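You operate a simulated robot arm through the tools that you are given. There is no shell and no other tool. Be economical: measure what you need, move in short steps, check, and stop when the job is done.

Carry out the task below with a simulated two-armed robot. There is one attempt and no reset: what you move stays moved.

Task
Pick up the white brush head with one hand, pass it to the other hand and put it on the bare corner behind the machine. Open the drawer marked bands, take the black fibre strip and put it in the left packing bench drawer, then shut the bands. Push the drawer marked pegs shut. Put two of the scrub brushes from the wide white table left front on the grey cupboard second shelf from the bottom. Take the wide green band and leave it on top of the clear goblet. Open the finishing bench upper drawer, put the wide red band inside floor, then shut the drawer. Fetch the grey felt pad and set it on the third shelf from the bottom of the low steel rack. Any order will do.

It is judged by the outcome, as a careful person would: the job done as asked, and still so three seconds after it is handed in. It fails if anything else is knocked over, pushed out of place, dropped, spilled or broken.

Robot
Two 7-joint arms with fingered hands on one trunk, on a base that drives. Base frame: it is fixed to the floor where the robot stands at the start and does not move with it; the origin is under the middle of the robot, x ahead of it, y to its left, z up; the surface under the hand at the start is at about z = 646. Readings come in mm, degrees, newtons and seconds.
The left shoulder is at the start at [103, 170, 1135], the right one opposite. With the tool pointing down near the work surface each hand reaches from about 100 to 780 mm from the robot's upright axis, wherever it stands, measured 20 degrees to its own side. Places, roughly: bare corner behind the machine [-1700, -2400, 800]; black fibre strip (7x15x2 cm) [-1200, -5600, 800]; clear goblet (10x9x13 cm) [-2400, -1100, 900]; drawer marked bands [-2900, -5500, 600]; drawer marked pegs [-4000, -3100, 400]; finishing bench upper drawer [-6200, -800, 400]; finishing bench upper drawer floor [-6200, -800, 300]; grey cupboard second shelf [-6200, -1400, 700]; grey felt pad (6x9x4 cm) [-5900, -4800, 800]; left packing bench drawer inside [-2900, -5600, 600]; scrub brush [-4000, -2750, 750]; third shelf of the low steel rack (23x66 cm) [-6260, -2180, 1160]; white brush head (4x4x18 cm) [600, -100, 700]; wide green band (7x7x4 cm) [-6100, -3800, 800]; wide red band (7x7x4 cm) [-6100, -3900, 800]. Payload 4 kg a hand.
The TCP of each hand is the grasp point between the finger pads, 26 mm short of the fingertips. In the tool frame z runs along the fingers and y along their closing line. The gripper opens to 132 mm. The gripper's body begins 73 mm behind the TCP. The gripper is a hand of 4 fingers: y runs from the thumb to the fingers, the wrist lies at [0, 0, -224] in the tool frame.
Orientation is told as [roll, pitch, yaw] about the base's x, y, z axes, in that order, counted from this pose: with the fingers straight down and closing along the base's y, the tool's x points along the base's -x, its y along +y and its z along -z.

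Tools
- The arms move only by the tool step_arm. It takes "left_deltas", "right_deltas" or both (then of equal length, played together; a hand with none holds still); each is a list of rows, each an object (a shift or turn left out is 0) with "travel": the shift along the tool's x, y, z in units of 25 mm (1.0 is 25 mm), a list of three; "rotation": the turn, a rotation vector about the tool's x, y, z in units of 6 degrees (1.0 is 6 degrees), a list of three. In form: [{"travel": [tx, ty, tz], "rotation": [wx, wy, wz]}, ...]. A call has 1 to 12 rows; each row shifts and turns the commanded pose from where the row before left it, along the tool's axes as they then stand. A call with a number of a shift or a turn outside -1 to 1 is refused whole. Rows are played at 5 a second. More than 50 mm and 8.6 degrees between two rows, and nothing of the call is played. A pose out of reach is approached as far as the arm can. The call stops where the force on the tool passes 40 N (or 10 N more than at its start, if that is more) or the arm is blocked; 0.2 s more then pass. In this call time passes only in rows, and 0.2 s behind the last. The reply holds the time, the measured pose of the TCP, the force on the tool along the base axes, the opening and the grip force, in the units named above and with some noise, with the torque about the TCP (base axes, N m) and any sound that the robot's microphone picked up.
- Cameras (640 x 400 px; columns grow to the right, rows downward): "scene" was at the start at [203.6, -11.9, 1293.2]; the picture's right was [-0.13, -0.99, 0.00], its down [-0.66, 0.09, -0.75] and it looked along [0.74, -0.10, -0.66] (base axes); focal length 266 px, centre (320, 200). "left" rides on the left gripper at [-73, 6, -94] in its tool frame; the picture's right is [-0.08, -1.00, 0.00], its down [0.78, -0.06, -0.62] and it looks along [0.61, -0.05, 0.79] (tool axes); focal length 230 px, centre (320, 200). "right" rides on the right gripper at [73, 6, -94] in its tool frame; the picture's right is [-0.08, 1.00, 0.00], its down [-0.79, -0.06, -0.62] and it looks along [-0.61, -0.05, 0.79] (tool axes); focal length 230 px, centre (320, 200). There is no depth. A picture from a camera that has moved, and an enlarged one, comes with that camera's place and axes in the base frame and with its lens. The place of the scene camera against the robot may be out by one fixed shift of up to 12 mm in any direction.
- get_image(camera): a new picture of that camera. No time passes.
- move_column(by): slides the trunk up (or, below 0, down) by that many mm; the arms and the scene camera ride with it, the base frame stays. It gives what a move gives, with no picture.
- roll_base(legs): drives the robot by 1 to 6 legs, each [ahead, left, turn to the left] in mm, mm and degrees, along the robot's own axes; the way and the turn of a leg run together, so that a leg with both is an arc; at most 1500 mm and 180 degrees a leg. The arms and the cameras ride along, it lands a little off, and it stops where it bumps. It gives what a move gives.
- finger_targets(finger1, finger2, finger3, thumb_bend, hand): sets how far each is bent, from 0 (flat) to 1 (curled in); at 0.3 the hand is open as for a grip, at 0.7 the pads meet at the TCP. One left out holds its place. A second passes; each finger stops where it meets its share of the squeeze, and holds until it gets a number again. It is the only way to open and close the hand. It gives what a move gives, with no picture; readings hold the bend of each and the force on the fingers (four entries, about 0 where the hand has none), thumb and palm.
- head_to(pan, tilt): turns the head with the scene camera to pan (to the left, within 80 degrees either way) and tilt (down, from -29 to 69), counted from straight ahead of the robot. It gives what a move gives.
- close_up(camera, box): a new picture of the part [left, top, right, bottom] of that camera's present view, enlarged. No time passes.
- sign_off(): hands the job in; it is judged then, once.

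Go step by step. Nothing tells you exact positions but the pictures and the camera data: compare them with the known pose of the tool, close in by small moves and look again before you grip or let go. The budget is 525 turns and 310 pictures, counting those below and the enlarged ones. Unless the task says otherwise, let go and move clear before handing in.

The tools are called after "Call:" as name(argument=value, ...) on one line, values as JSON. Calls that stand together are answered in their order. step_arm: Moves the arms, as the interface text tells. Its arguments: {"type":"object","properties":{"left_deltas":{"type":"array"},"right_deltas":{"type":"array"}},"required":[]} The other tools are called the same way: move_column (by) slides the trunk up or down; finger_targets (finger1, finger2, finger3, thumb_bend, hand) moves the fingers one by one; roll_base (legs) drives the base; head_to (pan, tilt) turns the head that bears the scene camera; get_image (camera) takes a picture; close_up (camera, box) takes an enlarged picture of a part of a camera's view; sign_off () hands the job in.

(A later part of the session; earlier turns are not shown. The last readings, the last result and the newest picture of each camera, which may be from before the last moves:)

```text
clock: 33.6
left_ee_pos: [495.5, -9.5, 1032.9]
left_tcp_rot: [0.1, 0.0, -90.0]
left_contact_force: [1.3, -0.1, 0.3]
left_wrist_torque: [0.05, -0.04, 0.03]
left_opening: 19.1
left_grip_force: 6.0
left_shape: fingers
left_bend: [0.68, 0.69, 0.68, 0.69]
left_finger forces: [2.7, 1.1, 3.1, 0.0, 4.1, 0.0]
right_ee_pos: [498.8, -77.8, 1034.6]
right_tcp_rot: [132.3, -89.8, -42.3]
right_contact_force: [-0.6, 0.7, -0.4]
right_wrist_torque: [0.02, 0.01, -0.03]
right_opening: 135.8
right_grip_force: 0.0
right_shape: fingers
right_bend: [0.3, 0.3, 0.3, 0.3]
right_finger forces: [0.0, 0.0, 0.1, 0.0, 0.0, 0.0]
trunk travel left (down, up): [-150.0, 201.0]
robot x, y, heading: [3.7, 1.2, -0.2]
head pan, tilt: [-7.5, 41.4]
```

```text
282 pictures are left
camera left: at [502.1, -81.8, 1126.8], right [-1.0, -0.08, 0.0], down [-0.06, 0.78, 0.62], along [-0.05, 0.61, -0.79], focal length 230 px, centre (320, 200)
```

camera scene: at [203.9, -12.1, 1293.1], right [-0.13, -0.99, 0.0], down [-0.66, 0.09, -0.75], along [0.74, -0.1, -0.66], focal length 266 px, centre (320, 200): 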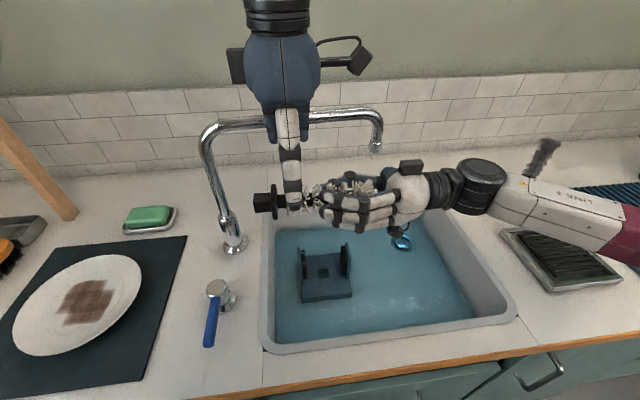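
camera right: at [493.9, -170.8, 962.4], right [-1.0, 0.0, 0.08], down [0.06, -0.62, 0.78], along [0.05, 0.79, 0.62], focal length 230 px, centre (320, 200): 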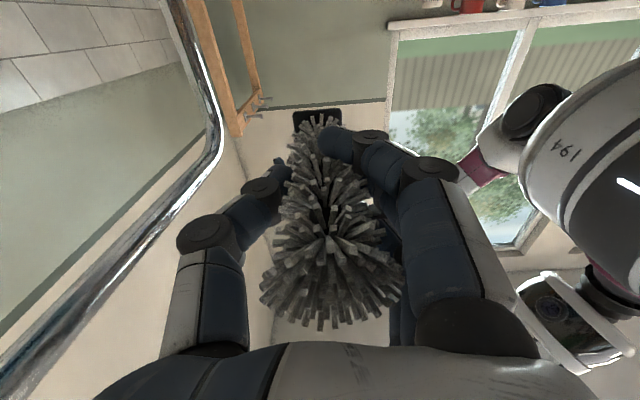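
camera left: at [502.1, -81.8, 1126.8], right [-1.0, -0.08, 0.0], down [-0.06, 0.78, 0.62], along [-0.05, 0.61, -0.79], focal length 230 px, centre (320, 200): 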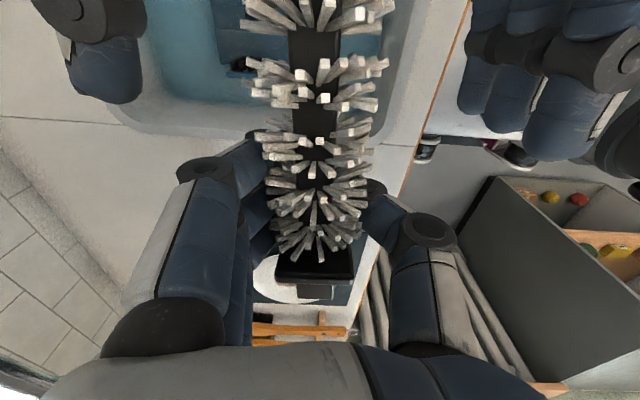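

Tighten the left grip while the right hand withdraws.

Call:
finger_targets(hand="left", finger1=0.85, finger2=0.85, finger3=0.85, thumb_bend=0.85)

Call:
step_arm(right_deltas=[{"travel": [0, 0, -1]}, {"travel": [0, 0, -1]}, {"travel": [0, 0, -1]}, {"travel": [0, 0, -1]}, {"travel": [0, 0, -1]}, {"travel": [0, 0, -1]}])

Call:
get_image(camera="scene")

```text
clock: 34.6
left_ee_pos: [496.5, -8.8, 1033.0]
left_tcp_rot: [-0.1, 0.0, -90.1]
left_contact_force: [-0.7, -0.9, 0.0]
left_wrist_torque: [0.02, 0.03, 0.0]
left_opening: 15.1
left_grip_force: 1.2
left_shape: fingers
left_bend: [0.85, 0.82, 0.85, 0.79]
left_finger forces: [1.1, 0.0, 0.7, 0.0, 1.3, 0.1]
right_ee_pos: [499.8, -76.6, 1035.5]
right_tcp_rot: [133.7, -89.9, -43.7]
right_contact_force: [0.6, 0.6, 0.6]
right_wrist_torque: [-0.01, -0.01, -0.02]
right_opening: 135.8
right_grip_force: 0.1
right_shape: fingers
right_bend: [0.3, 0.3, 0.3, 0.3]
right_finger forces: [0.0, 0.1, 0.1, 0.0, 0.0, 0.0]
trunk travel left (down, up): [-150.0, 201.0]
robot x, y, heading: [-0.1, -1.4, 0.2]
head pan, tilt: [-7.5, 41.4]
```

```text
clock: 36.0
left_ee_pos: [495.6, -8.0, 1033.9]
left_tcp_rot: [0.1, 0.0, -90.0]
left_contact_force: [-0.3, 0.2, -1.9]
left_wrist_torque: [0.0, -0.01, 0.0]
left_opening: 14.9
left_grip_force: 1.5
left_shape: fingers
left_bend: [0.85, 0.82, 0.85, 0.79]
left_finger forces: [1.2, 0.1, 0.7, 0.0, 1.2, 0.0]
right_ee_pos: [500.4, -227.2, 1034.2]
right_tcp_rot: [116.6, -89.8, -26.5]
right_contact_force: [0.4, -0.3, 0.1]
right_wrist_torque: [0.02, 0.03, -0.04]
right_opening: 135.8
right_grip_force: 0.1
right_shape: fingers
right_bend: [0.3, 0.3, 0.3, 0.3]
right_finger forces: [0.1, 0.0, 0.0, 0.1, 0.0, 0.1]
trunk travel left (down, up): [-150.0, 201.0]
robot x, y, heading: [1.1, 1.9, 0.2]
head pan, tilt: [-7.5, 41.4]
```

```text
281 pictures are left
camera scene: at [203.6, -12.2, 1293.2], right [-0.13, -0.99, 0.0], down [-0.66, 0.09, -0.75], along [0.74, -0.1, -0.66], focal length 266 px, centre (320, 200)
```

scene: 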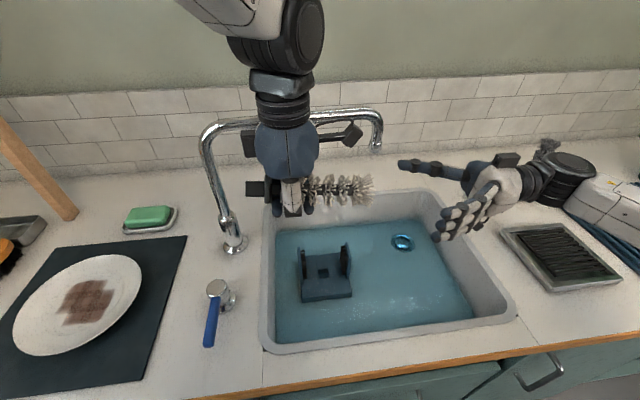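

The extra curl lowered the grip force; let me check how the brush sits.

Call:
get_image(camera="left")

Call:
close_up(camera="scene", box=[220, 120, 400, 230])

Call:
get_image(camera="right")

```text
280 pictures are left
camera left: at [501.9, -82.1, 1126.8], right [-1.0, -0.08, 0.0], down [-0.06, 0.78, 0.62], along [-0.05, 0.61, -0.79], focal length 230 px, centre (320, 200)
```

left: 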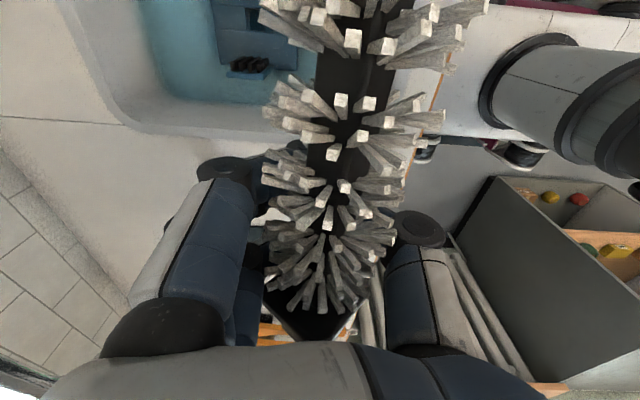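

```text
3.56 times, centred on (310, 175) of scene
camera zoom: at [203.6, -12.2, 1293.2], right [-0.13, -0.99, 0.0], down [-0.66, 0.09, -0.75], along [0.74, -0.1, -0.66], focal length 946 px, centre (356, 289)
```

zoom: 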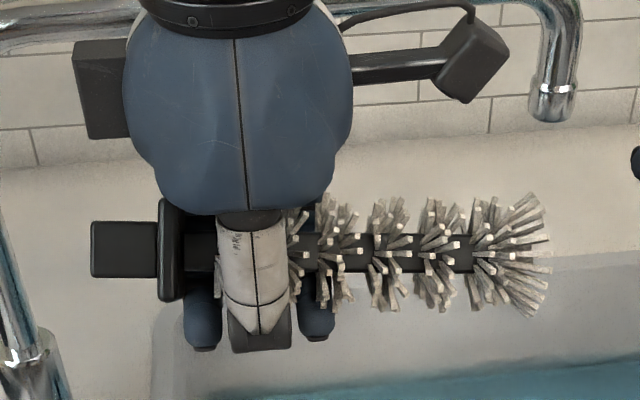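

```text
278 pictures are left
camera right: at [494.5, -321.1, 961.1], right [-1.0, 0.0, 0.08], down [0.06, -0.62, 0.78], along [0.05, 0.79, 0.62], focal length 230 px, centre (320, 200)
```

right: 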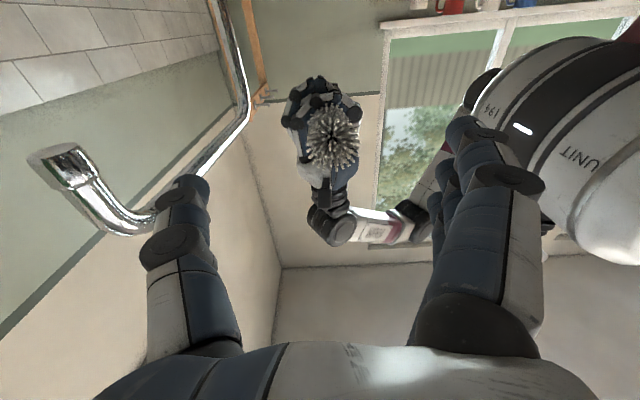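

The brush is securely caged in the left hand. I'll bring the right hand back to pointing down and yaw 0.

Call:
step_arm(right_deltas=[{"rotation": [0, 1, 0]}, {"rotation": [0, 1, 0]}, {"rotation": [0, 1, 0]}, {"rotation": [0, 1, 0]}, {"rotation": [0, 1, 0]}, {"rotation": [0, 1, 0]}, {"rotation": [0, 1, 0]}, {"rotation": [0, 1, 0]}, {"rotation": [0, 1, 0]}, {"rotation": [0, 1, 0]}, {"rotation": [0, 1, 0]}, {"rotation": [0, 1, 0]}])

Call:
step_arm(right_deltas=[{"rotation": [0, 1, 0]}, {"rotation": [0, 1, 0]}, {"rotation": [0, 1, 0]}, {"travel": [0.4, 1, -0.6]}, {"travel": [0.4, 1, -0.6]}, {"travel": [0.4, 1, -0.6]}, {"travel": [0.4, 1, -0.6]}, {"travel": [0.4, 1, -0.6]}, {"travel": [0.4, 1, -0.6]}])

Call:
roll_base(legs=[[-400, 0, 0]])

Call:
head_to(pan=80, tilt=20)

Call:
get_image(camera="scene")

Call:
head_to(pan=-80, tilt=20)

Call:
get_image(camera="scene")

```text
clock: 38.6
left_ee_pos: [496.0, -8.4, 1031.3]
left_tcp_rot: [0.0, 0.0, -90.0]
left_contact_force: [-0.1, 0.0, -1.5]
left_wrist_torque: [0.01, -0.01, 0.0]
left_opening: 15.1
left_grip_force: 1.5
left_shape: fingers
left_bend: [0.85, 0.82, 0.85, 0.79]
left_finger forces: [1.1, 0.0, 0.6, 0.0, 1.1, 0.1]
right_ee_pos: [500.8, -227.5, 1034.0]
right_tcp_rot: [0.1, -17.9, 89.9]
right_contact_force: [1.5, -0.2, 0.6]
right_wrist_torque: [-0.02, 0.01, -0.03]
right_opening: 135.9
right_grip_force: 0.1
right_shape: fingers
right_bend: [0.3, 0.3, 0.3, 0.3]
right_finger forces: [0.0, 0.1, 0.0, 0.1, 0.0, 0.0]
trunk travel left (down, up): [-150.0, 201.0]
robot x, y, heading: [-0.5, 0.9, -0.1]
head pan, tilt: [-7.5, 41.4]
```

```text
clock: 40.6
left_ee_pos: [495.5, -9.0, 1033.1]
left_tcp_rot: [-0.1, 0.0, -90.0]
left_contact_force: [-0.2, -0.4, -1.5]
left_wrist_torque: [0.03, 0.0, -0.03]
left_opening: 15.2
left_grip_force: 1.3
left_shape: fingers
left_bend: [0.85, 0.82, 0.85, 0.79]
left_finger forces: [1.1, 0.0, 0.5, 0.0, 1.2, 0.1]
right_ee_pos: [350.0, -287.6, 1124.2]
right_tcp_rot: [0.0, 0.0, 90.1]
right_contact_force: [-0.4, 0.0, -0.4]
right_wrist_torque: [0.01, -0.03, 0.01]
right_opening: 135.6
right_grip_force: 0.0
right_shape: fingers
right_bend: [0.3, 0.3, 0.3, 0.3]
right_finger forces: [0.0, 0.0, 0.0, 0.0, 0.0, 0.1]
trunk travel left (down, up): [-150.0, 201.0]
robot x, y, heading: [-1.8, 1.4, 0.2]
head pan, tilt: [-7.5, 41.4]
```

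```text
clock: 43.1
left_ee_pos: [100.6, -8.8, 1033.1]
left_tcp_rot: [0.0, 0.0, -89.9]
left_contact_force: [-0.2, -0.3, 0.1]
left_wrist_torque: [-0.01, 0.0, 0.01]
left_opening: 14.8
left_grip_force: 1.2
left_shape: fingers
left_bend: [0.85, 0.82, 0.85, 0.79]
left_finger forces: [1.1, 0.0, 0.6, 0.1, 1.1, 0.0]
right_ee_pos: [-44.4, -288.1, 1123.9]
right_tcp_rot: [0.0, -0.1, 90.1]
right_contact_force: [0.5, 0.3, 0.1]
right_wrist_torque: [-0.01, -0.02, 0.0]
right_opening: 135.8
right_grip_force: 0.1
right_shape: fingers
right_bend: [0.3, 0.3, 0.3, 0.3]
right_finger forces: [0.0, 0.0, 0.1, 0.0, 0.0, 0.1]
trunk travel left (down, up): [-150.0, 201.0]
robot x, y, heading: [-391.9, 0.7, -0.1]
head pan, tilt: [-7.5, 41.4]
```

```text
clock: 44.7
left_ee_pos: [101.2, -8.4, 1031.9]
left_tcp_rot: [0.0, 0.0, -90.0]
left_contact_force: [0.4, -0.1, -1.1]
left_wrist_torque: [0.03, 0.01, 0.01]
left_opening: 15.0
left_grip_force: 1.1
left_shape: fingers
left_bend: [0.85, 0.82, 0.85, 0.79]
left_finger forces: [1.0, 0.1, 0.6, 0.1, 1.0, 0.0]
right_ee_pos: [-44.7, -288.0, 1123.7]
right_tcp_rot: [0.1, 0.0, 90.1]
right_contact_force: [-0.2, 0.7, -0.4]
right_wrist_torque: [-0.02, 0.03, 0.0]
right_opening: 135.6
right_grip_force: 0.1
right_shape: fingers
right_bend: [0.3, 0.3, 0.3, 0.3]
right_finger forces: [0.1, 0.0, 0.1, 0.0, 0.1, 0.1]
trunk travel left (down, up): [-150.0, 201.0]
robot x, y, heading: [-395.0, -4.9, -0.3]
head pan, tilt: [80.0, 20.0]
```

```text
277 pictures are left
camera scene: at [-258.3, 90.7, 1326.7], right [0.98, -0.17, 0.0], down [-0.06, -0.34, -0.94], along [0.16, 0.93, -0.34], focal length 266 px, centre (320, 200)
```

scene: 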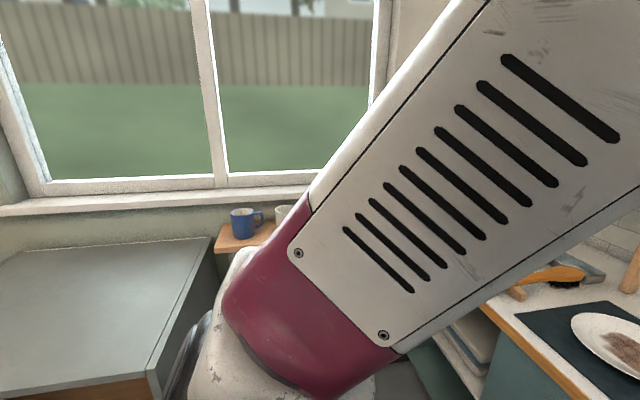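

```text
clock: 47.1
left_ee_pos: [100.2, -8.1, 1032.6]
left_tcp_rot: [0.1, 0.0, -90.0]
left_contact_force: [-0.9, 0.8, -0.4]
left_wrist_torque: [0.02, -0.03, 0.0]
left_opening: 15.4
left_grip_force: 1.8
left_shape: fingers
left_bend: [0.85, 0.82, 0.85, 0.79]
left_finger forces: [0.9, 0.0, 0.6, 0.1, 1.1, 0.0]
right_ee_pos: [-44.5, -286.9, 1123.3]
right_tcp_rot: [-0.1, 0.0, 90.1]
right_contact_force: [0.1, -0.2, -0.3]
right_wrist_torque: [-0.01, 0.02, 0.0]
right_opening: 135.7
right_grip_force: 0.1
right_shape: fingers
right_bend: [0.3, 0.3, 0.3, 0.3]
right_finger forces: [0.0, 0.1, 0.1, 0.0, 0.0, 0.0]
trunk travel left (down, up): [-150.0, 201.0]
robot x, y, heading: [-399.7, -0.8, 0.2]
head pan, tilt: [-80.0, 20.0]
```

```text
276 pictures are left
camera scene: at [-258.2, -92.8, 1326.7], right [-0.98, -0.17, 0.0], down [-0.06, 0.34, -0.94], along [0.16, -0.93, -0.34], focal length 266 px, centre (320, 200)
```

scene: 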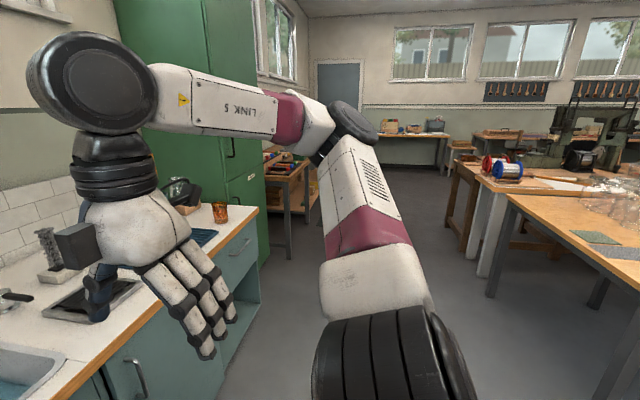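

There's an aisle along -y. I'll turn right by 90° to face it and look ahead.

Call:
roll_base(legs=[[0, 0, -90]])

Call:
head_to(pan=0, tilt=20)

Call:
get_image(camera="scene")

Call:
head_to(pan=-50, tilt=20)

Call:
get_image(camera="scene")

```text
clock: 51.4
left_ee_pos: [-410.5, -496.3, 1033.1]
left_tcp_rot: [-0.1, 0.0, 179.1]
left_contact_force: [0.0, -0.1, -1.6]
left_wrist_torque: [0.02, -0.03, 0.01]
left_opening: 15.2
left_grip_force: 1.1
left_shape: fingers
left_bend: [0.85, 0.82, 0.85, 0.79]
left_finger forces: [1.1, 0.0, 0.6, 0.0, 0.8, 0.0]
right_ee_pos: [-686.5, -347.4, 1124.2]
right_tcp_rot: [0.0, 0.0, -0.6]
right_contact_force: [0.1, 0.0, -0.9]
right_wrist_torque: [-0.01, -0.02, 0.0]
right_opening: 135.7
right_grip_force: 0.1
right_shape: fingers
right_bend: [0.3, 0.3, 0.3, 0.3]
right_finger forces: [0.0, 0.0, 0.0, 0.0, 0.1, 0.1]
trunk travel left (down, up): [-150.0, 201.0]
robot x, y, heading: [-394.3, 0.7, -90.6]
head pan, tilt: [-80.0, 20.0]
```

```text
clock: 52.9
left_ee_pos: [-409.2, -495.3, 1032.9]
left_tcp_rot: [0.0, 0.0, 179.3]
left_contact_force: [-0.4, 0.2, -1.1]
left_wrist_torque: [-0.05, 0.0, -0.02]
left_opening: 15.3
left_grip_force: 1.5
left_shape: fingers
left_bend: [0.85, 0.82, 0.85, 0.79]
left_finger forces: [1.0, 0.0, 0.7, 0.0, 0.8, 0.1]
right_ee_pos: [-686.4, -345.5, 1123.6]
right_tcp_rot: [0.0, 0.1, -0.6]
right_contact_force: [0.0, 0.5, -0.3]
right_wrist_torque: [0.03, -0.01, 0.01]
right_opening: 135.8
right_grip_force: 0.1
right_shape: fingers
right_bend: [0.3, 0.3, 0.3, 0.3]
right_finger forces: [0.0, 0.0, 0.0, 0.0, 0.0, 0.0]
trunk travel left (down, up): [-150.0, 201.0]
robot x, y, heading: [-396.2, 1.6, -90.8]
head pan, tilt: [0.0, 20.0]
```

```text
275 pictures are left
camera scene: at [-393.0, -210.2, 1326.7], right [-1.0, 0.01, 0.0], down [0.0, 0.34, -0.94], along [-0.01, -0.94, -0.34], focal length 266 px, centre (320, 200)
```

scene: 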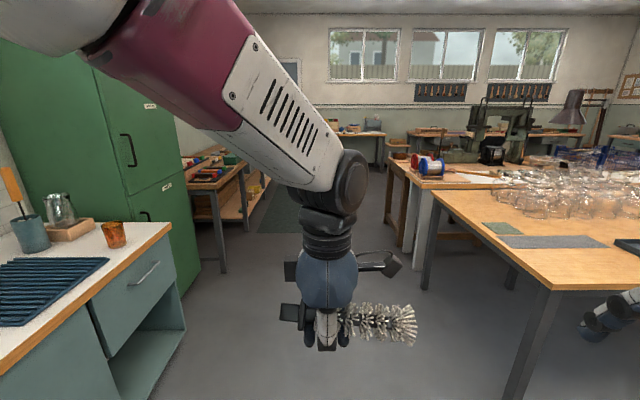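

```text
clock: 54.1
left_ee_pos: [-409.4, -496.6, 1032.3]
left_tcp_rot: [0.1, 0.0, 179.4]
left_contact_force: [0.2, -0.3, -0.3]
left_wrist_torque: [-0.02, 0.0, -0.02]
left_opening: 15.4
left_grip_force: 1.3
left_shape: fingers
left_bend: [0.85, 0.82, 0.85, 0.79]
left_finger forces: [1.0, 0.0, 0.7, 0.0, 0.8, 0.1]
right_ee_pos: [-686.8, -346.9, 1124.1]
right_tcp_rot: [0.0, 0.0, -0.6]
right_contact_force: [0.0, -0.3, -0.6]
right_wrist_torque: [-0.01, 0.0, 0.02]
right_opening: 135.9
right_grip_force: 0.0
right_shape: fingers
right_bend: [0.3, 0.3, 0.3, 0.3]
right_finger forces: [0.0, 0.0, 0.0, 0.0, 0.1, 0.0]
trunk travel left (down, up): [-150.0, 201.0]
robot x, y, heading: [-391.5, 0.1, -90.3]
head pan, tilt: [-50.0, 20.0]
```

```text
274 pictures are left
camera scene: at [-463.8, -176.2, 1326.7], right [-0.63, 0.77, 0.0], down [0.26, 0.22, -0.94], along [-0.73, -0.6, -0.34], focal length 266 px, centre (320, 200)
```

scene: 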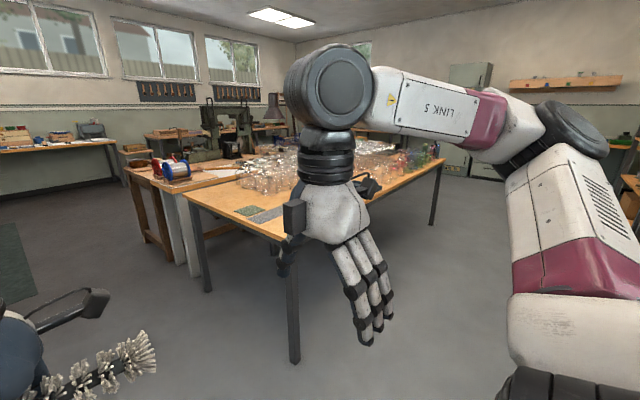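

Aisle x from about -1040 to 330 is clear. I'll drive 1500 forward along it and look right at the machine table.

Call:
roll_base(legs=[[1500, 0, 0]])

Call:
head_to(pan=-50, tilt=25)

Call:
get_image(camera="scene")

```text
clock: 61.5
left_ee_pos: [-403.1, -1993.9, 1034.0]
left_tcp_rot: [0.0, 0.0, -179.6]
left_contact_force: [0.4, 0.1, 0.1]
left_wrist_torque: [-0.03, -0.04, -0.01]
left_opening: 15.2
left_grip_force: 1.7
left_shape: fingers
left_bend: [0.85, 0.82, 0.85, 0.79]
left_finger forces: [1.1, 0.1, 0.5, 0.0, 0.7, 0.1]
right_ee_pos: [-682.0, -1851.3, 1124.0]
right_tcp_rot: [0.0, 0.0, 0.5]
right_contact_force: [0.6, 0.9, -1.0]
right_wrist_torque: [-0.01, 0.01, 0.01]
right_opening: 135.8
right_grip_force: 0.0
right_shape: fingers
right_bend: [0.3, 0.3, 0.3, 0.3]
right_finger forces: [0.0, 0.0, 0.0, 0.1, 0.0, 0.0]
trunk travel left (down, up): [-150.0, 201.0]
robot x, y, heading: [-402.8, -1499.0, -89.4]
head pan, tilt: [-50.0, 20.0]
```

```text
clock: 62.2
left_ee_pos: [-404.0, -1996.0, 1033.2]
left_tcp_rot: [0.0, 0.0, -179.5]
left_contact_force: [-1.0, -0.2, 0.1]
left_wrist_torque: [-0.02, -0.04, 0.02]
left_opening: 15.4
left_grip_force: 0.8
left_shape: fingers
left_bend: [0.85, 0.82, 0.85, 0.79]
left_finger forces: [1.0, 0.0, 0.5, 0.1, 0.6, 0.1]
right_ee_pos: [-683.1, -1851.0, 1123.8]
right_tcp_rot: [0.0, 0.0, 0.3]
right_contact_force: [0.0, 0.8, -0.4]
right_wrist_torque: [0.01, -0.03, -0.02]
right_opening: 136.0
right_grip_force: 0.0
right_shape: fingers
right_bend: [0.3, 0.3, 0.3, 0.3]
right_finger forces: [0.0, 0.0, 0.0, 0.0, 0.1, 0.0]
trunk travel left (down, up): [-150.0, 201.0]
robot x, y, heading: [-399.2, -1497.3, -89.7]
head pan, tilt: [-50.0, 25.0]
```

```text
273 pictures are left
camera scene: at [-463.3, -1675.3, 1318.7], right [-0.65, 0.76, 0.0], down [0.32, 0.27, -0.91], along [-0.69, -0.59, -0.42], focal length 266 px, centre (320, 200)
```

scene: 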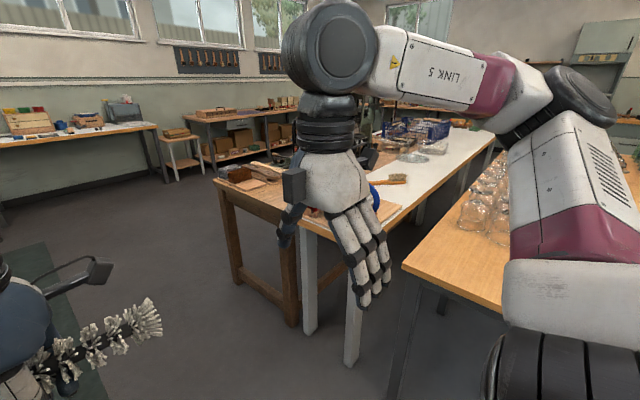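

The right arm blocks the view; drive 700 farther and turn toward the tables.

Call:
roll_base(legs=[[900, 0, 0], [0, 0, -90]])

Call:
head_to(pan=0, tilt=25)

Call:
get_image(camera="scene")

```text
clock: 70.8
left_ee_pos: [-888.2, -2386.2, 1032.1]
left_tcp_rot: [0.0, 0.0, 89.8]
left_contact_force: [-0.3, -0.1, -0.2]
left_wrist_torque: [-0.03, -0.02, 0.0]
left_opening: 15.4
left_grip_force: 1.0
left_shape: fingers
left_bend: [0.85, 0.82, 0.85, 0.79]
left_finger forces: [1.0, 0.0, 0.4, 0.0, 0.6, 0.1]
right_ee_pos: [-742.5, -2108.7, 1124.1]
right_tcp_rot: [-0.1, 0.1, -90.1]
right_contact_force: [0.4, -0.2, -0.3]
right_wrist_torque: [-0.02, -0.01, -0.01]
right_opening: 136.1
right_grip_force: 0.1
right_shape: fingers
right_bend: [0.3, 0.3, 0.3, 0.3]
right_finger forces: [0.0, 0.0, 0.0, 0.0, 0.0, 0.1]
trunk travel left (down, up): [-150.0, 201.0]
robot x, y, heading: [-392.2, -2395.9, 180.0]
head pan, tilt: [-50.0, 25.0]
```

```text
clock: 71.9
left_ee_pos: [-889.0, -2387.3, 1033.1]
left_tcp_rot: [0.0, 0.0, 89.9]
left_contact_force: [-0.7, -0.2, -1.0]
left_wrist_torque: [-0.02, -0.02, -0.03]
left_opening: 15.5
left_grip_force: 0.9
left_shape: fingers
left_bend: [0.85, 0.82, 0.85, 0.79]
left_finger forces: [0.9, 0.0, 0.5, 0.0, 0.6, 0.1]
right_ee_pos: [-742.6, -2109.2, 1123.8]
right_tcp_rot: [-0.1, 0.0, -90.1]
right_contact_force: [0.3, 0.3, -0.6]
right_wrist_torque: [-0.01, -0.02, -0.01]
right_opening: 136.1
right_grip_force: 0.2
right_shape: fingers
right_bend: [0.3, 0.3, 0.3, 0.3]
right_finger forces: [0.1, 0.1, 0.0, 0.0, 0.0, 0.0]
trunk travel left (down, up): [-150.0, 201.0]
robot x, y, heading: [-392.7, -2395.6, 179.8]
head pan, tilt: [0.0, 25.0]
```

```text
272 pictures are left
camera scene: at [-596.3, -2396.9, 1318.6], right [0.0, 1.0, 0.0], down [0.42, 0.0, -0.91], along [-0.91, 0.0, -0.42], focal length 266 px, centre (320, 200)
```

scene: 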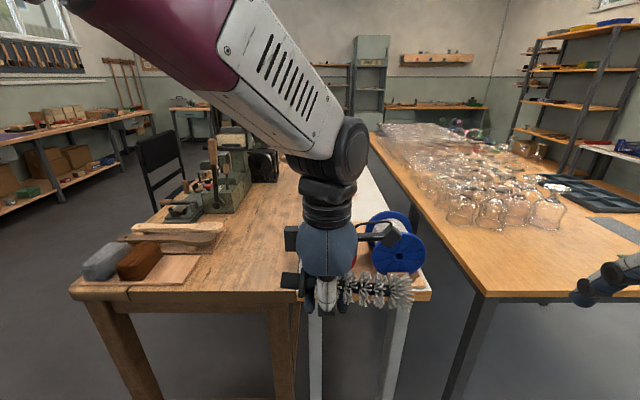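

The left arm hides the target area; move it 200 mm to its left and look again.

Call:
step_arm(left_deltas=[{"travel": [1, 0, -0.3]}, {"travel": [1, 0, -0.3]}, {"travel": [1, 0, -0.3]}, {"travel": [1, 0, -0.3]}, {"travel": [1, 0, -0.3]}, {"travel": [1, 0, -0.3]}, {"travel": [1, 0, -0.3]}, {"travel": [1, 0, -0.3]}, {"travel": [1, 0, -0.3]}, {"travel": [1, 0, -0.3]}])

Call:
get_image(camera="scene")

Call:
close_up(camera="scene", box=[140, 120, 440, 300])

```text
clock: 74.1
left_ee_pos: [-888.8, -2638.1, 1108.7]
left_tcp_rot: [0.0, 0.1, 89.8]
left_contact_force: [-0.1, 0.0, -1.0]
left_wrist_torque: [-0.02, 0.03, 0.01]
left_opening: 15.5
left_grip_force: 1.2
left_shape: fingers
left_bend: [0.85, 0.82, 0.85, 0.79]
left_finger forces: [0.9, 0.0, 0.6, 0.0, 0.6, 0.0]
right_ee_pos: [-741.7, -2108.8, 1123.7]
right_tcp_rot: [0.1, 0.1, -90.1]
right_contact_force: [0.3, -0.1, 0.0]
right_wrist_torque: [0.02, 0.0, 0.03]
right_opening: 135.7
right_grip_force: 0.1
right_shape: fingers
right_bend: [0.3, 0.3, 0.3, 0.3]
right_finger forces: [0.0, 0.0, 0.0, 0.0, 0.0, 0.0]
trunk travel left (down, up): [-150.0, 201.0]
robot x, y, heading: [-394.0, -2392.9, 180.0]
head pan, tilt: [0.0, 25.0]
```

```text
271 pictures are left
camera scene: at [-596.2, -2397.8, 1318.7], right [0.0, 1.0, 0.0], down [0.42, 0.0, -0.91], along [-0.91, 0.0, -0.42], focal length 266 px, centre (320, 200)
```

scene: 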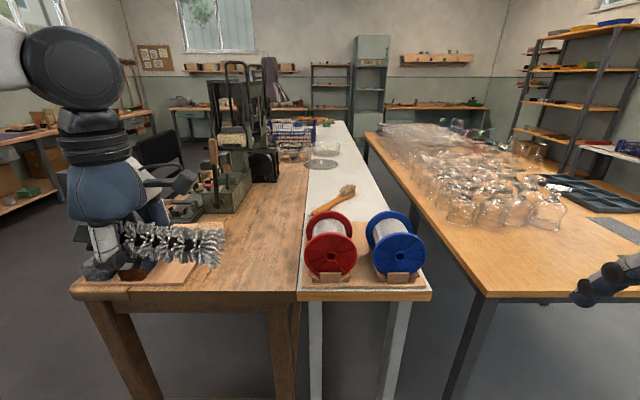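

```text
2.13 times, centred on (290, 210) of scene
camera zoom: at [-596.2, -2397.8, 1318.7], right [0.0, 1.0, 0.0], down [0.42, 0.0, -0.91], along [-0.91, 0.0, -0.42], focal length 567 px, centre (384, 179)
```

zoom: 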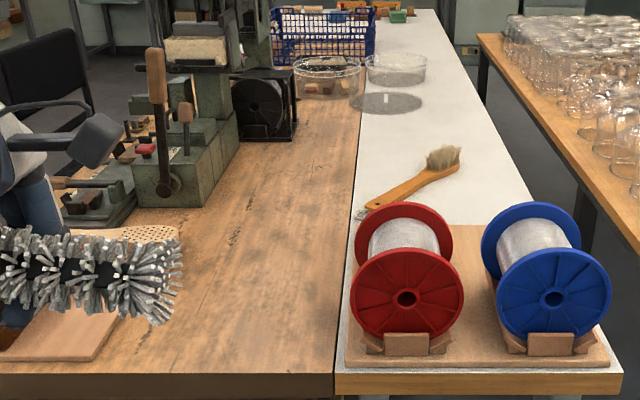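

The bench's right side is bare. I'll move closer and raise the trunk for a clear look at this area.

Call:
move_column(by=150)

Call:
roll_base(legs=[[330, 0, 0]])

Call:
head_to(pan=0, tilt=40)

Call:
get_image(camera="scene")

```text
clock: 75.9
left_ee_pos: [-889.9, -2635.9, 1258.0]
left_tcp_rot: [0.1, 0.0, 89.8]
left_contact_force: [-0.1, -0.9, -0.9]
left_wrist_torque: [-0.02, -0.02, -0.02]
left_opening: 15.3
left_grip_force: 1.1
left_shape: fingers
left_bend: [0.85, 0.82, 0.85, 0.79]
left_finger forces: [0.9, 0.0, 0.5, 0.0, 0.5, 0.0]
right_ee_pos: [-743.2, -2108.2, 1273.7]
right_tcp_rot: [-0.1, -0.1, -90.1]
right_contact_force: [0.9, 0.6, 0.4]
right_wrist_torque: [0.0, 0.0, 0.02]
right_opening: 135.8
right_grip_force: 0.1
right_shape: fingers
right_bend: [0.3, 0.3, 0.3, 0.3]
right_finger forces: [0.0, 0.0, 0.1, 0.0, 0.0, 0.0]
trunk travel left (down, up): [-300.0, 51.0]
robot x, y, heading: [-393.6, -2394.6, 179.6]
head pan, tilt: [0.0, 25.0]
```

```text
clock: 78.1
left_ee_pos: [-1219.4, -2636.6, 1258.2]
left_tcp_rot: [0.1, 0.0, 89.8]
left_contact_force: [0.2, 1.1, -1.2]
left_wrist_torque: [0.0, -0.04, 0.01]
left_opening: 15.2
left_grip_force: 0.8
left_shape: fingers
left_bend: [0.85, 0.82, 0.85, 0.79]
left_finger forces: [0.8, 0.0, 0.5, 0.0, 0.5, 0.0]
right_ee_pos: [-1073.6, -2107.8, 1273.6]
right_tcp_rot: [0.0, 0.1, -90.0]
right_contact_force: [-1.1, -0.6, 0.3]
right_wrist_torque: [-0.01, 0.02, 0.0]
right_opening: 136.0
right_grip_force: 0.1
right_shape: fingers
right_bend: [0.3, 0.3, 0.3, 0.3]
right_finger forces: [0.1, 0.1, 0.0, 0.0, 0.0, 0.0]
trunk travel left (down, up): [-300.0, 51.0]
robot x, y, heading: [-721.8, -2395.5, 179.9]
head pan, tilt: [0.0, 25.0]
```

```text
clock: 78.8
left_ee_pos: [-1218.2, -2637.5, 1258.0]
left_tcp_rot: [-0.1, 0.0, 90.0]
left_contact_force: [0.3, 0.0, -0.8]
left_wrist_torque: [-0.04, 0.02, -0.02]
left_opening: 15.4
left_grip_force: 1.3
left_shape: fingers
left_bend: [0.85, 0.82, 0.85, 0.79]
left_finger forces: [0.9, 0.1, 0.4, 0.1, 0.5, 0.0]
right_ee_pos: [-1073.0, -2107.6, 1273.8]
right_tcp_rot: [0.0, 0.1, -90.0]
right_contact_force: [-0.2, 0.4, 0.0]
right_wrist_torque: [0.0, -0.03, 0.03]
right_opening: 135.9
right_grip_force: 0.1
right_shape: fingers
right_bend: [0.3, 0.3, 0.3, 0.3]
right_finger forces: [0.0, 0.1, 0.0, 0.0, 0.1, 0.0]
trunk travel left (down, up): [-300.0, 51.0]
robot x, y, heading: [-720.5, -2393.9, 179.8]
head pan, tilt: [0.0, 40.0]
```

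```text
269 pictures are left
camera scene: at [-844.6, -2396.7, 1449.7], right [0.0, 1.0, 0.0], down [0.64, 0.0, -0.77], along [-0.77, 0.0, -0.64], focal length 266 px, centre (320, 200)
```

scene: 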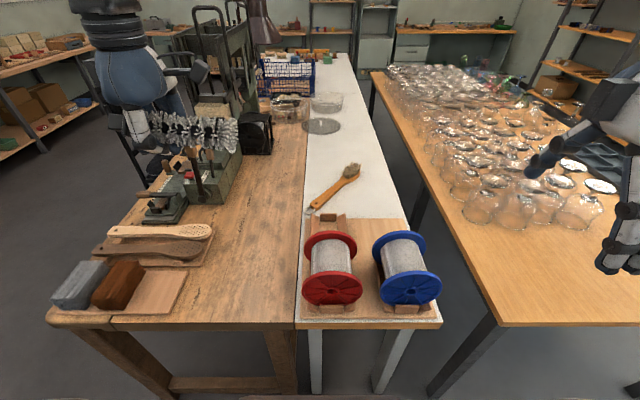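

The bare part of the bench behind (operator's far side of) the machine is at about x -1700, y -2500..-2700. I'll drive a bit closer and reach there with the left hand.

Call:
roll_base(legs=[[100, 0, 0]])

Call:
step_arm(left_deltas=[{"travel": [0, 1, 0.5]}, {"travel": [0, 1, 0.5]}, {"travel": [0, 1, 0.5]}, {"travel": [0, 1, 0.5]}, {"travel": [-0.5, 1, 0.5]}, {"travel": [-0.5, 1, 0.5]}, {"travel": [-0.5, 1, 0.5]}, {"travel": [0, 1, 0.5]}, {"travel": [0, 0.5, 1]}, {"travel": [0, 0.5, 1]}])

Call:
get_image(camera="scene")

```text
clock: 80.0
left_ee_pos: [-1318.2, -2637.1, 1257.7]
left_tcp_rot: [0.0, 0.0, 90.0]
left_contact_force: [-0.4, 0.0, -0.9]
left_wrist_torque: [0.0, -0.02, -0.01]
left_opening: 15.4
left_grip_force: 1.5
left_shape: fingers
left_bend: [0.85, 0.82, 0.85, 0.79]
left_finger forces: [0.8, 0.0, 0.4, 0.0, 0.6, 0.0]
right_ee_pos: [-1173.5, -2107.8, 1275.1]
right_tcp_rot: [0.0, 0.0, -90.0]
right_contact_force: [-0.6, -0.2, 0.0]
right_wrist_torque: [0.01, -0.02, -0.02]
right_opening: 136.0
right_grip_force: 0.0
right_shape: fingers
right_bend: [0.3, 0.3, 0.3, 0.3]
right_finger forces: [0.1, 0.1, 0.0, 0.1, 0.0, 0.0]
trunk travel left (down, up): [-300.0, 51.0]
robot x, y, heading: [-819.9, -2396.1, 180.1]
head pan, tilt: [0.0, 40.0]
```

```text
clock: 82.2
left_ee_pos: [-1533.9, -2598.8, 1106.0]
left_tcp_rot: [0.0, -0.1, 90.0]
left_contact_force: [0.0, 0.6, -0.2]
left_wrist_torque: [-0.01, 0.02, 0.02]
left_opening: 15.3
left_grip_force: 1.4
left_shape: fingers
left_bend: [0.85, 0.83, 0.85, 0.79]
left_finger forces: [0.7, 0.1, 0.5, 0.1, 0.4, 0.0]
left hand out of reach, approached as far as the arm can: row 10
right_ee_pos: [-1172.3, -2107.0, 1274.9]
right_tcp_rot: [0.0, 0.0, -89.9]
right_contact_force: [-0.6, -0.3, 0.0]
right_wrist_torque: [0.0, 0.01, -0.01]
right_opening: 135.8
right_grip_force: 0.1
right_shape: fingers
right_bend: [0.3, 0.3, 0.3, 0.3]
right_finger forces: [0.1, 0.1, 0.0, 0.1, 0.1, 0.0]
trunk travel left (down, up): [-300.0, 51.0]
robot x, y, heading: [-821.8, -2396.6, 180.0]
head pan, tilt: [0.0, 40.0]
```

```text
268 pictures are left
camera scene: at [-944.0, -2396.9, 1449.6], right [0.0, 1.0, 0.0], down [0.64, 0.0, -0.77], along [-0.77, 0.0, -0.64], focal length 266 px, centre (320, 200)
```

scene: 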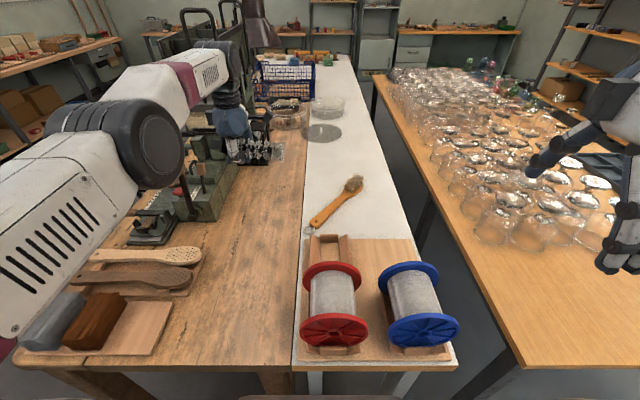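

Tilt the hand forward 42° for more reach, then lower the trunk part way.

Call:
step_arm(left_deltas=[{"rotation": [-1, 0, 0]}, {"rotation": [-1, 0, 0]}, {"rotation": [-1, 0, 0]}, {"rotation": [-1, 0, 0]}, {"rotation": [-1, 0, 0]}, {"rotation": [-1, 0, 0]}, {"rotation": [-1, 0, 0]}])

Call:
move_column(by=-130)

Call:
get_image(camera="scene")

```text
clock: 83.8
left_ee_pos: [-1532.4, -2598.2, 1108.3]
left_tcp_rot: [42.0, 0.0, 90.0]
left_contact_force: [-0.2, 0.2, -0.1]
left_wrist_torque: [-0.02, 0.03, 0.02]
left_opening: 16.0
left_grip_force: 0.7
left_shape: fingers
left_bend: [0.85, 0.83, 0.85, 0.79]
left_finger forces: [0.2, 0.0, 0.4, 0.0, 0.7, 0.0]
right_ee_pos: [-1171.4, -2107.9, 1274.7]
right_tcp_rot: [0.0, 0.0, -90.0]
right_contact_force: [0.7, 0.4, -0.1]
right_wrist_torque: [0.01, 0.0, 0.03]
right_opening: 135.7
right_grip_force: 0.0
right_shape: fingers
right_bend: [0.3, 0.3, 0.3, 0.3]
right_finger forces: [0.0, 0.1, 0.0, 0.0, 0.0, 0.0]
trunk travel left (down, up): [-300.0, 51.0]
robot x, y, heading: [-823.5, -2392.4, 180.1]
head pan, tilt: [0.0, 40.0]
```

```text
clock: 85.4
left_ee_pos: [-1532.6, -2598.3, 978.7]
left_tcp_rot: [42.1, 0.0, 89.9]
left_contact_force: [0.1, -0.3, 0.1]
left_wrist_torque: [0.01, -0.02, -0.02]
left_opening: 15.6
left_grip_force: 0.9
left_shape: fingers
left_bend: [0.85, 0.83, 0.85, 0.79]
left_finger forces: [0.1, 0.0, 0.5, 0.0, 0.8, 0.0]
right_ee_pos: [-1171.3, -2108.4, 1143.9]
right_tcp_rot: [-0.1, 0.0, -89.9]
right_contact_force: [0.4, -0.3, -0.4]
right_wrist_torque: [0.01, -0.01, -0.03]
right_opening: 135.8
right_grip_force: 0.1
right_shape: fingers
right_bend: [0.3, 0.3, 0.3, 0.3]
right_finger forces: [0.0, 0.0, 0.0, 0.0, 0.1, 0.0]
trunk travel left (down, up): [-170.0, 181.0]
robot x, y, heading: [-820.6, -2395.6, 180.2]
head pan, tilt: [0.0, 40.0]
```

```text
267 pictures are left
camera scene: at [-999.7, -2396.8, 1316.9], right [0.0, 1.0, 0.0], down [0.64, 0.0, -0.77], along [-0.77, 0.0, -0.64], focal length 266 px, centre (320, 200)
```

scene: 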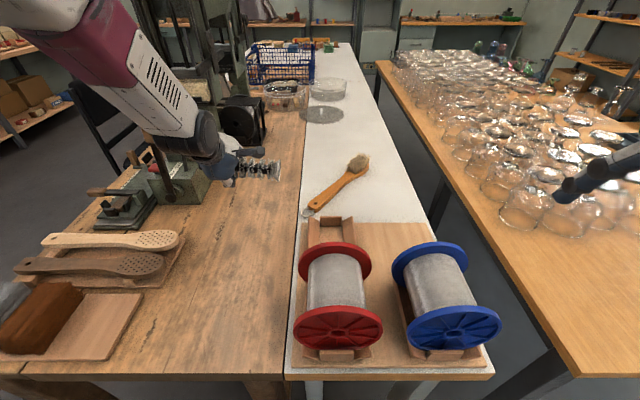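

Move the hand forward ~130 mm.

Call:
step_arm(left_deltas=[{"travel": [0, 0.69, 0.62]}, {"travel": [0, 0.69, 0.62]}, {"travel": [0, 0.69, 0.62]}, {"travel": [0, 0.69, 0.62]}, {"travel": [0, 0.69, 0.62]}, {"travel": [0, 0.69, 0.62]}])

Call:
close_up(camera="scene", box=[160, 60, 400, 220])

Call:
get_image(camera="left")

```text
clock: 86.8
left_ee_pos: [-1672.7, -2599.2, 978.6]
left_tcp_rot: [41.9, 0.0, 89.9]
left_contact_force: [-0.6, -0.1, -0.2]
left_wrist_torque: [-0.03, 0.0, -0.01]
left_opening: 15.8
left_grip_force: 0.8
left_shape: fingers
left_bend: [0.85, 0.83, 0.85, 0.79]
left_finger forces: [0.2, 0.1, 0.5, 0.0, 0.8, 0.0]
right_ee_pos: [-1172.6, -2108.7, 1144.1]
right_tcp_rot: [0.1, 0.0, -90.0]
right_contact_force: [-0.2, -0.1, 0.0]
right_wrist_torque: [0.0, -0.03, -0.01]
right_opening: 135.6
right_grip_force: 0.2
right_shape: fingers
right_bend: [0.3, 0.3, 0.3, 0.3]
right_finger forces: [0.0, 0.1, 0.0, 0.0, 0.0, 0.1]
trunk travel left (down, up): [-170.0, 181.0]
robot x, y, heading: [-817.3, -2399.0, 180.1]
head pan, tilt: [0.0, 40.0]
```

```text
2.50 times, centred on (280, 140) of scene
camera zoom: at [-1001.5, -2396.8, 1316.3], right [0.0, 1.0, 0.0], down [0.64, 0.0, -0.77], along [-0.77, 0.0, -0.64], focal length 665 px, centre (420, 350)
```

zoom: 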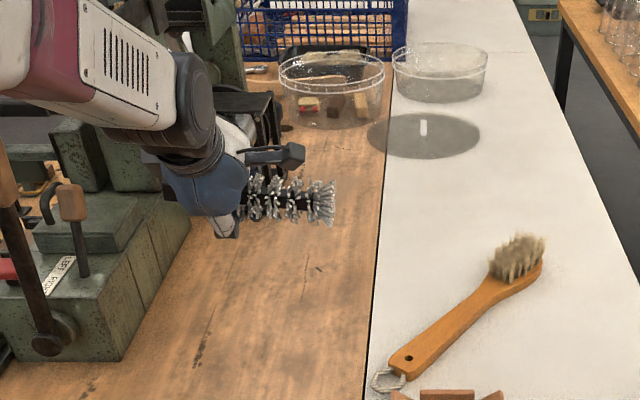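

```text
265 pictures are left
camera left: at [-1614.0, -2526.7, 1051.3], right [0.74, 0.08, -0.67], down [0.46, -0.79, 0.42], along [-0.49, -0.61, -0.62], focal length 230 px, centre (320, 200)
```

left: 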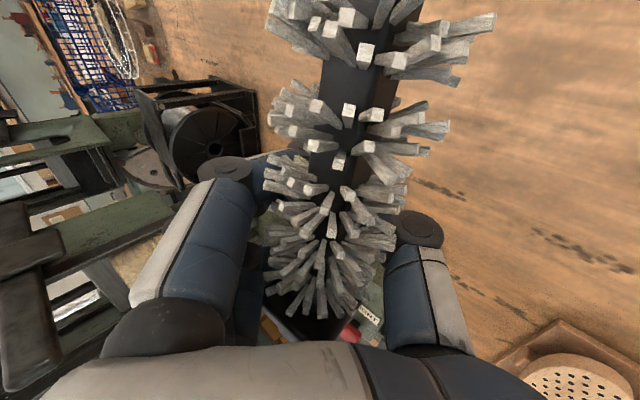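

Clear of the machine. Descend in stages.

Call:
step_arm(left_deltas=[{"travel": [0, -0.669, 0.743]}, {"travel": [0, -0.669, 0.743]}, {"travel": [0, -0.669, 0.743]}, {"travel": [0, -0.669, 0.743]}])

Call:
close_up(camera="scene", box=[160, 60, 400, 220])

Call:
get_image(camera="left")

```text
clock: 87.8
left_ee_pos: [-1673.3, -2598.6, 878.1]
left_tcp_rot: [42.1, 0.0, 90.0]
left_contact_force: [0.0, 0.7, 0.5]
left_wrist_torque: [-0.02, 0.0, 0.01]
left_opening: 15.6
left_grip_force: 1.0
left_shape: fingers
left_bend: [0.85, 0.83, 0.85, 0.79]
left_finger forces: [0.2, 0.0, 0.5, 0.1, 0.9, 0.0]
right_ee_pos: [-1171.9, -2109.0, 1143.2]
right_tcp_rot: [-0.1, 0.0, -90.1]
right_contact_force: [-0.1, 0.4, 0.0]
right_wrist_torque: [-0.02, -0.01, -0.02]
right_opening: 135.8
right_grip_force: 0.0
right_shape: fingers
right_bend: [0.3, 0.3, 0.3, 0.3]
right_finger forces: [0.0, 0.0, 0.0, 0.0, 0.0, 0.1]
trunk travel left (down, up): [-170.0, 181.0]
robot x, y, heading: [-824.4, -2396.6, 180.2]
head pan, tilt: [0.0, 40.0]
```

```text
2.50 times, centred on (280, 140) of scene
camera zoom: at [-1001.3, -2396.8, 1316.4], right [0.0, 1.0, 0.0], down [0.64, 0.0, -0.77], along [-0.77, 0.0, -0.64], focal length 665 px, centre (420, 350)
```

zoom: 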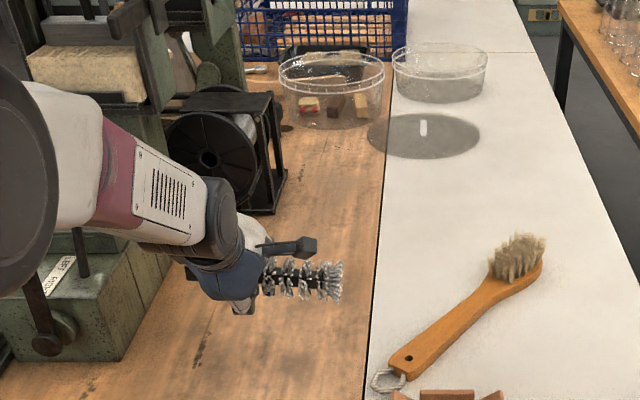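

```text
263 pictures are left
camera left: at [-1614.0, -2525.9, 950.8], right [0.74, 0.08, -0.67], down [0.46, -0.79, 0.42], along [-0.49, -0.61, -0.62], focal length 230 px, centre (320, 200)
```

left: 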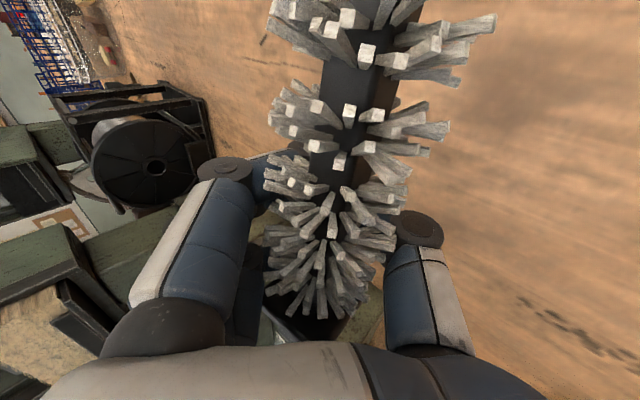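

Continue down in small steps.

Call:
step_arm(left_deltas=[{"travel": [0, -0.4, 0.446]}, {"travel": [0, -0.4, 0.446]}])

Call:
step_arm(left_deltas=[{"travel": [0, -0.2, 0.223]}])

Call:
close_up(camera="scene", box=[220, 120, 340, 200])

```text
clock: 88.4
left_ee_pos: [-1670.7, -2599.2, 847.2]
left_tcp_rot: [41.9, 0.1, 90.0]
left_contact_force: [0.6, -0.1, 0.3]
left_wrist_torque: [-0.03, 0.03, -0.02]
left_opening: 15.9
left_grip_force: 0.5
left_shape: fingers
left_bend: [0.85, 0.83, 0.85, 0.79]
left_finger forces: [0.2, 0.0, 0.4, 0.0, 0.9, 0.0]
right_ee_pos: [-1172.9, -2108.0, 1143.7]
right_tcp_rot: [0.0, 0.0, -90.0]
right_contact_force: [0.1, 0.3, 0.7]
right_wrist_torque: [-0.01, 0.01, 0.01]
right_opening: 136.0
right_grip_force: 0.1
right_shape: fingers
right_bend: [0.3, 0.3, 0.3, 0.3]
right_finger forces: [0.1, 0.0, 0.0, 0.0, 0.0, 0.1]
trunk travel left (down, up): [-170.0, 181.0]
robot x, y, heading: [-824.4, -2395.7, 180.3]
head pan, tilt: [0.0, 40.0]
```

```text
clock: 88.8
left_ee_pos: [-1672.8, -2599.5, 839.7]
left_tcp_rot: [42.0, -0.1, 90.1]
left_contact_force: [0.1, 0.5, -0.1]
left_wrist_torque: [0.0, 0.03, 0.03]
left_opening: 15.8
left_grip_force: 0.3
left_shape: fingers
left_bend: [0.85, 0.83, 0.85, 0.79]
left_finger forces: [0.3, 0.1, 0.5, 0.1, 0.9, 0.0]
right_ee_pos: [-1172.4, -2109.3, 1143.7]
right_tcp_rot: [0.1, 0.0, -90.0]
right_contact_force: [0.4, 0.2, -0.2]
right_wrist_torque: [0.01, 0.02, 0.01]
right_opening: 136.0
right_grip_force: 0.1
right_shape: fingers
right_bend: [0.3, 0.3, 0.3, 0.3]
right_finger forces: [0.1, 0.1, 0.0, 0.0, 0.0, 0.0]
trunk travel left (down, up): [-170.0, 181.0]
robot x, y, heading: [-823.7, -2395.1, 179.8]
head pan, tilt: [0.0, 40.0]
```

```text
5.00 times, centred on (280, 160) of scene
camera zoom: at [-1001.2, -2396.8, 1316.4], right [0.0, 1.0, 0.0], down [0.64, 0.0, -0.77], along [-0.77, 0.0, -0.64], focal length 1330 px, centre (520, 400)
```

zoom: 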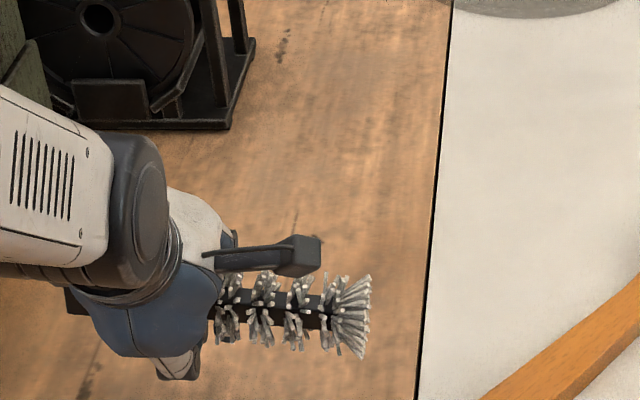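

Continue lowering, watching the force.

Call:
step_arm(left_deltas=[{"travel": [0, -0.27, 0.3]}])

Call:
step_arm(left_deltas=[{"travel": [0, -0.2, 0.223]}])

Call:
step_arm(left_deltas=[{"travel": [0, -0.13, 0.15]}])

```text
clock: 89.2
left_ee_pos: [-1672.9, -2598.9, 828.5]
left_tcp_rot: [42.0, 0.0, 90.0]
left_contact_force: [0.8, 0.2, 0.5]
left_wrist_torque: [0.0, 0.03, -0.02]
left_opening: 16.2
left_grip_force: 0.9
left_shape: fingers
left_bend: [0.85, 0.83, 0.85, 0.79]
left_finger forces: [0.2, 0.1, 0.5, 0.0, 0.9, 0.0]
right_ee_pos: [-1172.8, -2108.5, 1144.8]
right_tcp_rot: [0.0, 0.0, -90.0]
right_contact_force: [-0.2, -0.6, 0.4]
right_wrist_torque: [-0.02, -0.02, 0.03]
right_opening: 136.0
right_grip_force: 0.2
right_shape: fingers
right_bend: [0.3, 0.3, 0.3, 0.3]
right_finger forces: [0.0, 0.1, 0.0, 0.0, 0.0, 0.0]
trunk travel left (down, up): [-170.0, 181.0]
robot x, y, heading: [-821.6, -2396.9, 180.0]
head pan, tilt: [0.0, 40.0]
```

```text
clock: 89.6
left_ee_pos: [-1673.1, -2599.3, 821.6]
left_tcp_rot: [42.0, 0.1, 90.1]
left_contact_force: [0.1, -0.6, 0.6]
left_wrist_torque: [-0.01, 0.01, 0.04]
left_opening: 16.1
left_grip_force: 0.9
left_shape: fingers
left_bend: [0.85, 0.83, 0.85, 0.79]
left_finger forces: [0.2, 0.0, 0.5, 0.0, 1.0, 0.1]
right_ee_pos: [-1172.6, -2108.4, 1143.8]
right_tcp_rot: [0.0, 0.1, -90.0]
right_contact_force: [0.0, -0.2, -0.3]
right_wrist_torque: [-0.05, 0.02, 0.04]
right_opening: 135.9
right_grip_force: 0.0
right_shape: fingers
right_bend: [0.3, 0.3, 0.3, 0.3]
right_finger forces: [0.1, 0.1, 0.0, 0.1, 0.1, 0.0]
trunk travel left (down, up): [-170.0, 181.0]
robot x, y, heading: [-820.3, -2392.9, 179.9]
head pan, tilt: [0.0, 40.0]
```

```text
clock: 90.0
left_ee_pos: [-1672.1, -2598.5, 816.3]
left_tcp_rot: [42.0, -0.1, 90.0]
left_contact_force: [-0.2, 0.1, -0.5]
left_wrist_torque: [-0.02, 0.01, 0.01]
left_opening: 16.2
left_grip_force: 0.9
left_shape: fingers
left_bend: [0.85, 0.83, 0.85, 0.79]
left_finger forces: [0.2, 0.1, 0.4, 0.1, 1.0, 0.0]
right_ee_pos: [-1171.7, -2107.7, 1144.0]
right_tcp_rot: [-0.1, 0.0, -90.0]
right_contact_force: [-0.3, 1.0, 1.0]
right_wrist_torque: [-0.01, -0.01, -0.01]
right_opening: 135.9
right_grip_force: 0.1
right_shape: fingers
right_bend: [0.3, 0.3, 0.3, 0.3]
right_finger forces: [0.1, 0.1, 0.0, 0.1, 0.0, 0.0]
trunk travel left (down, up): [-170.0, 181.0]
robot x, y, heading: [-824.4, -2397.3, 179.9]
head pan, tilt: [0.0, 40.0]
```

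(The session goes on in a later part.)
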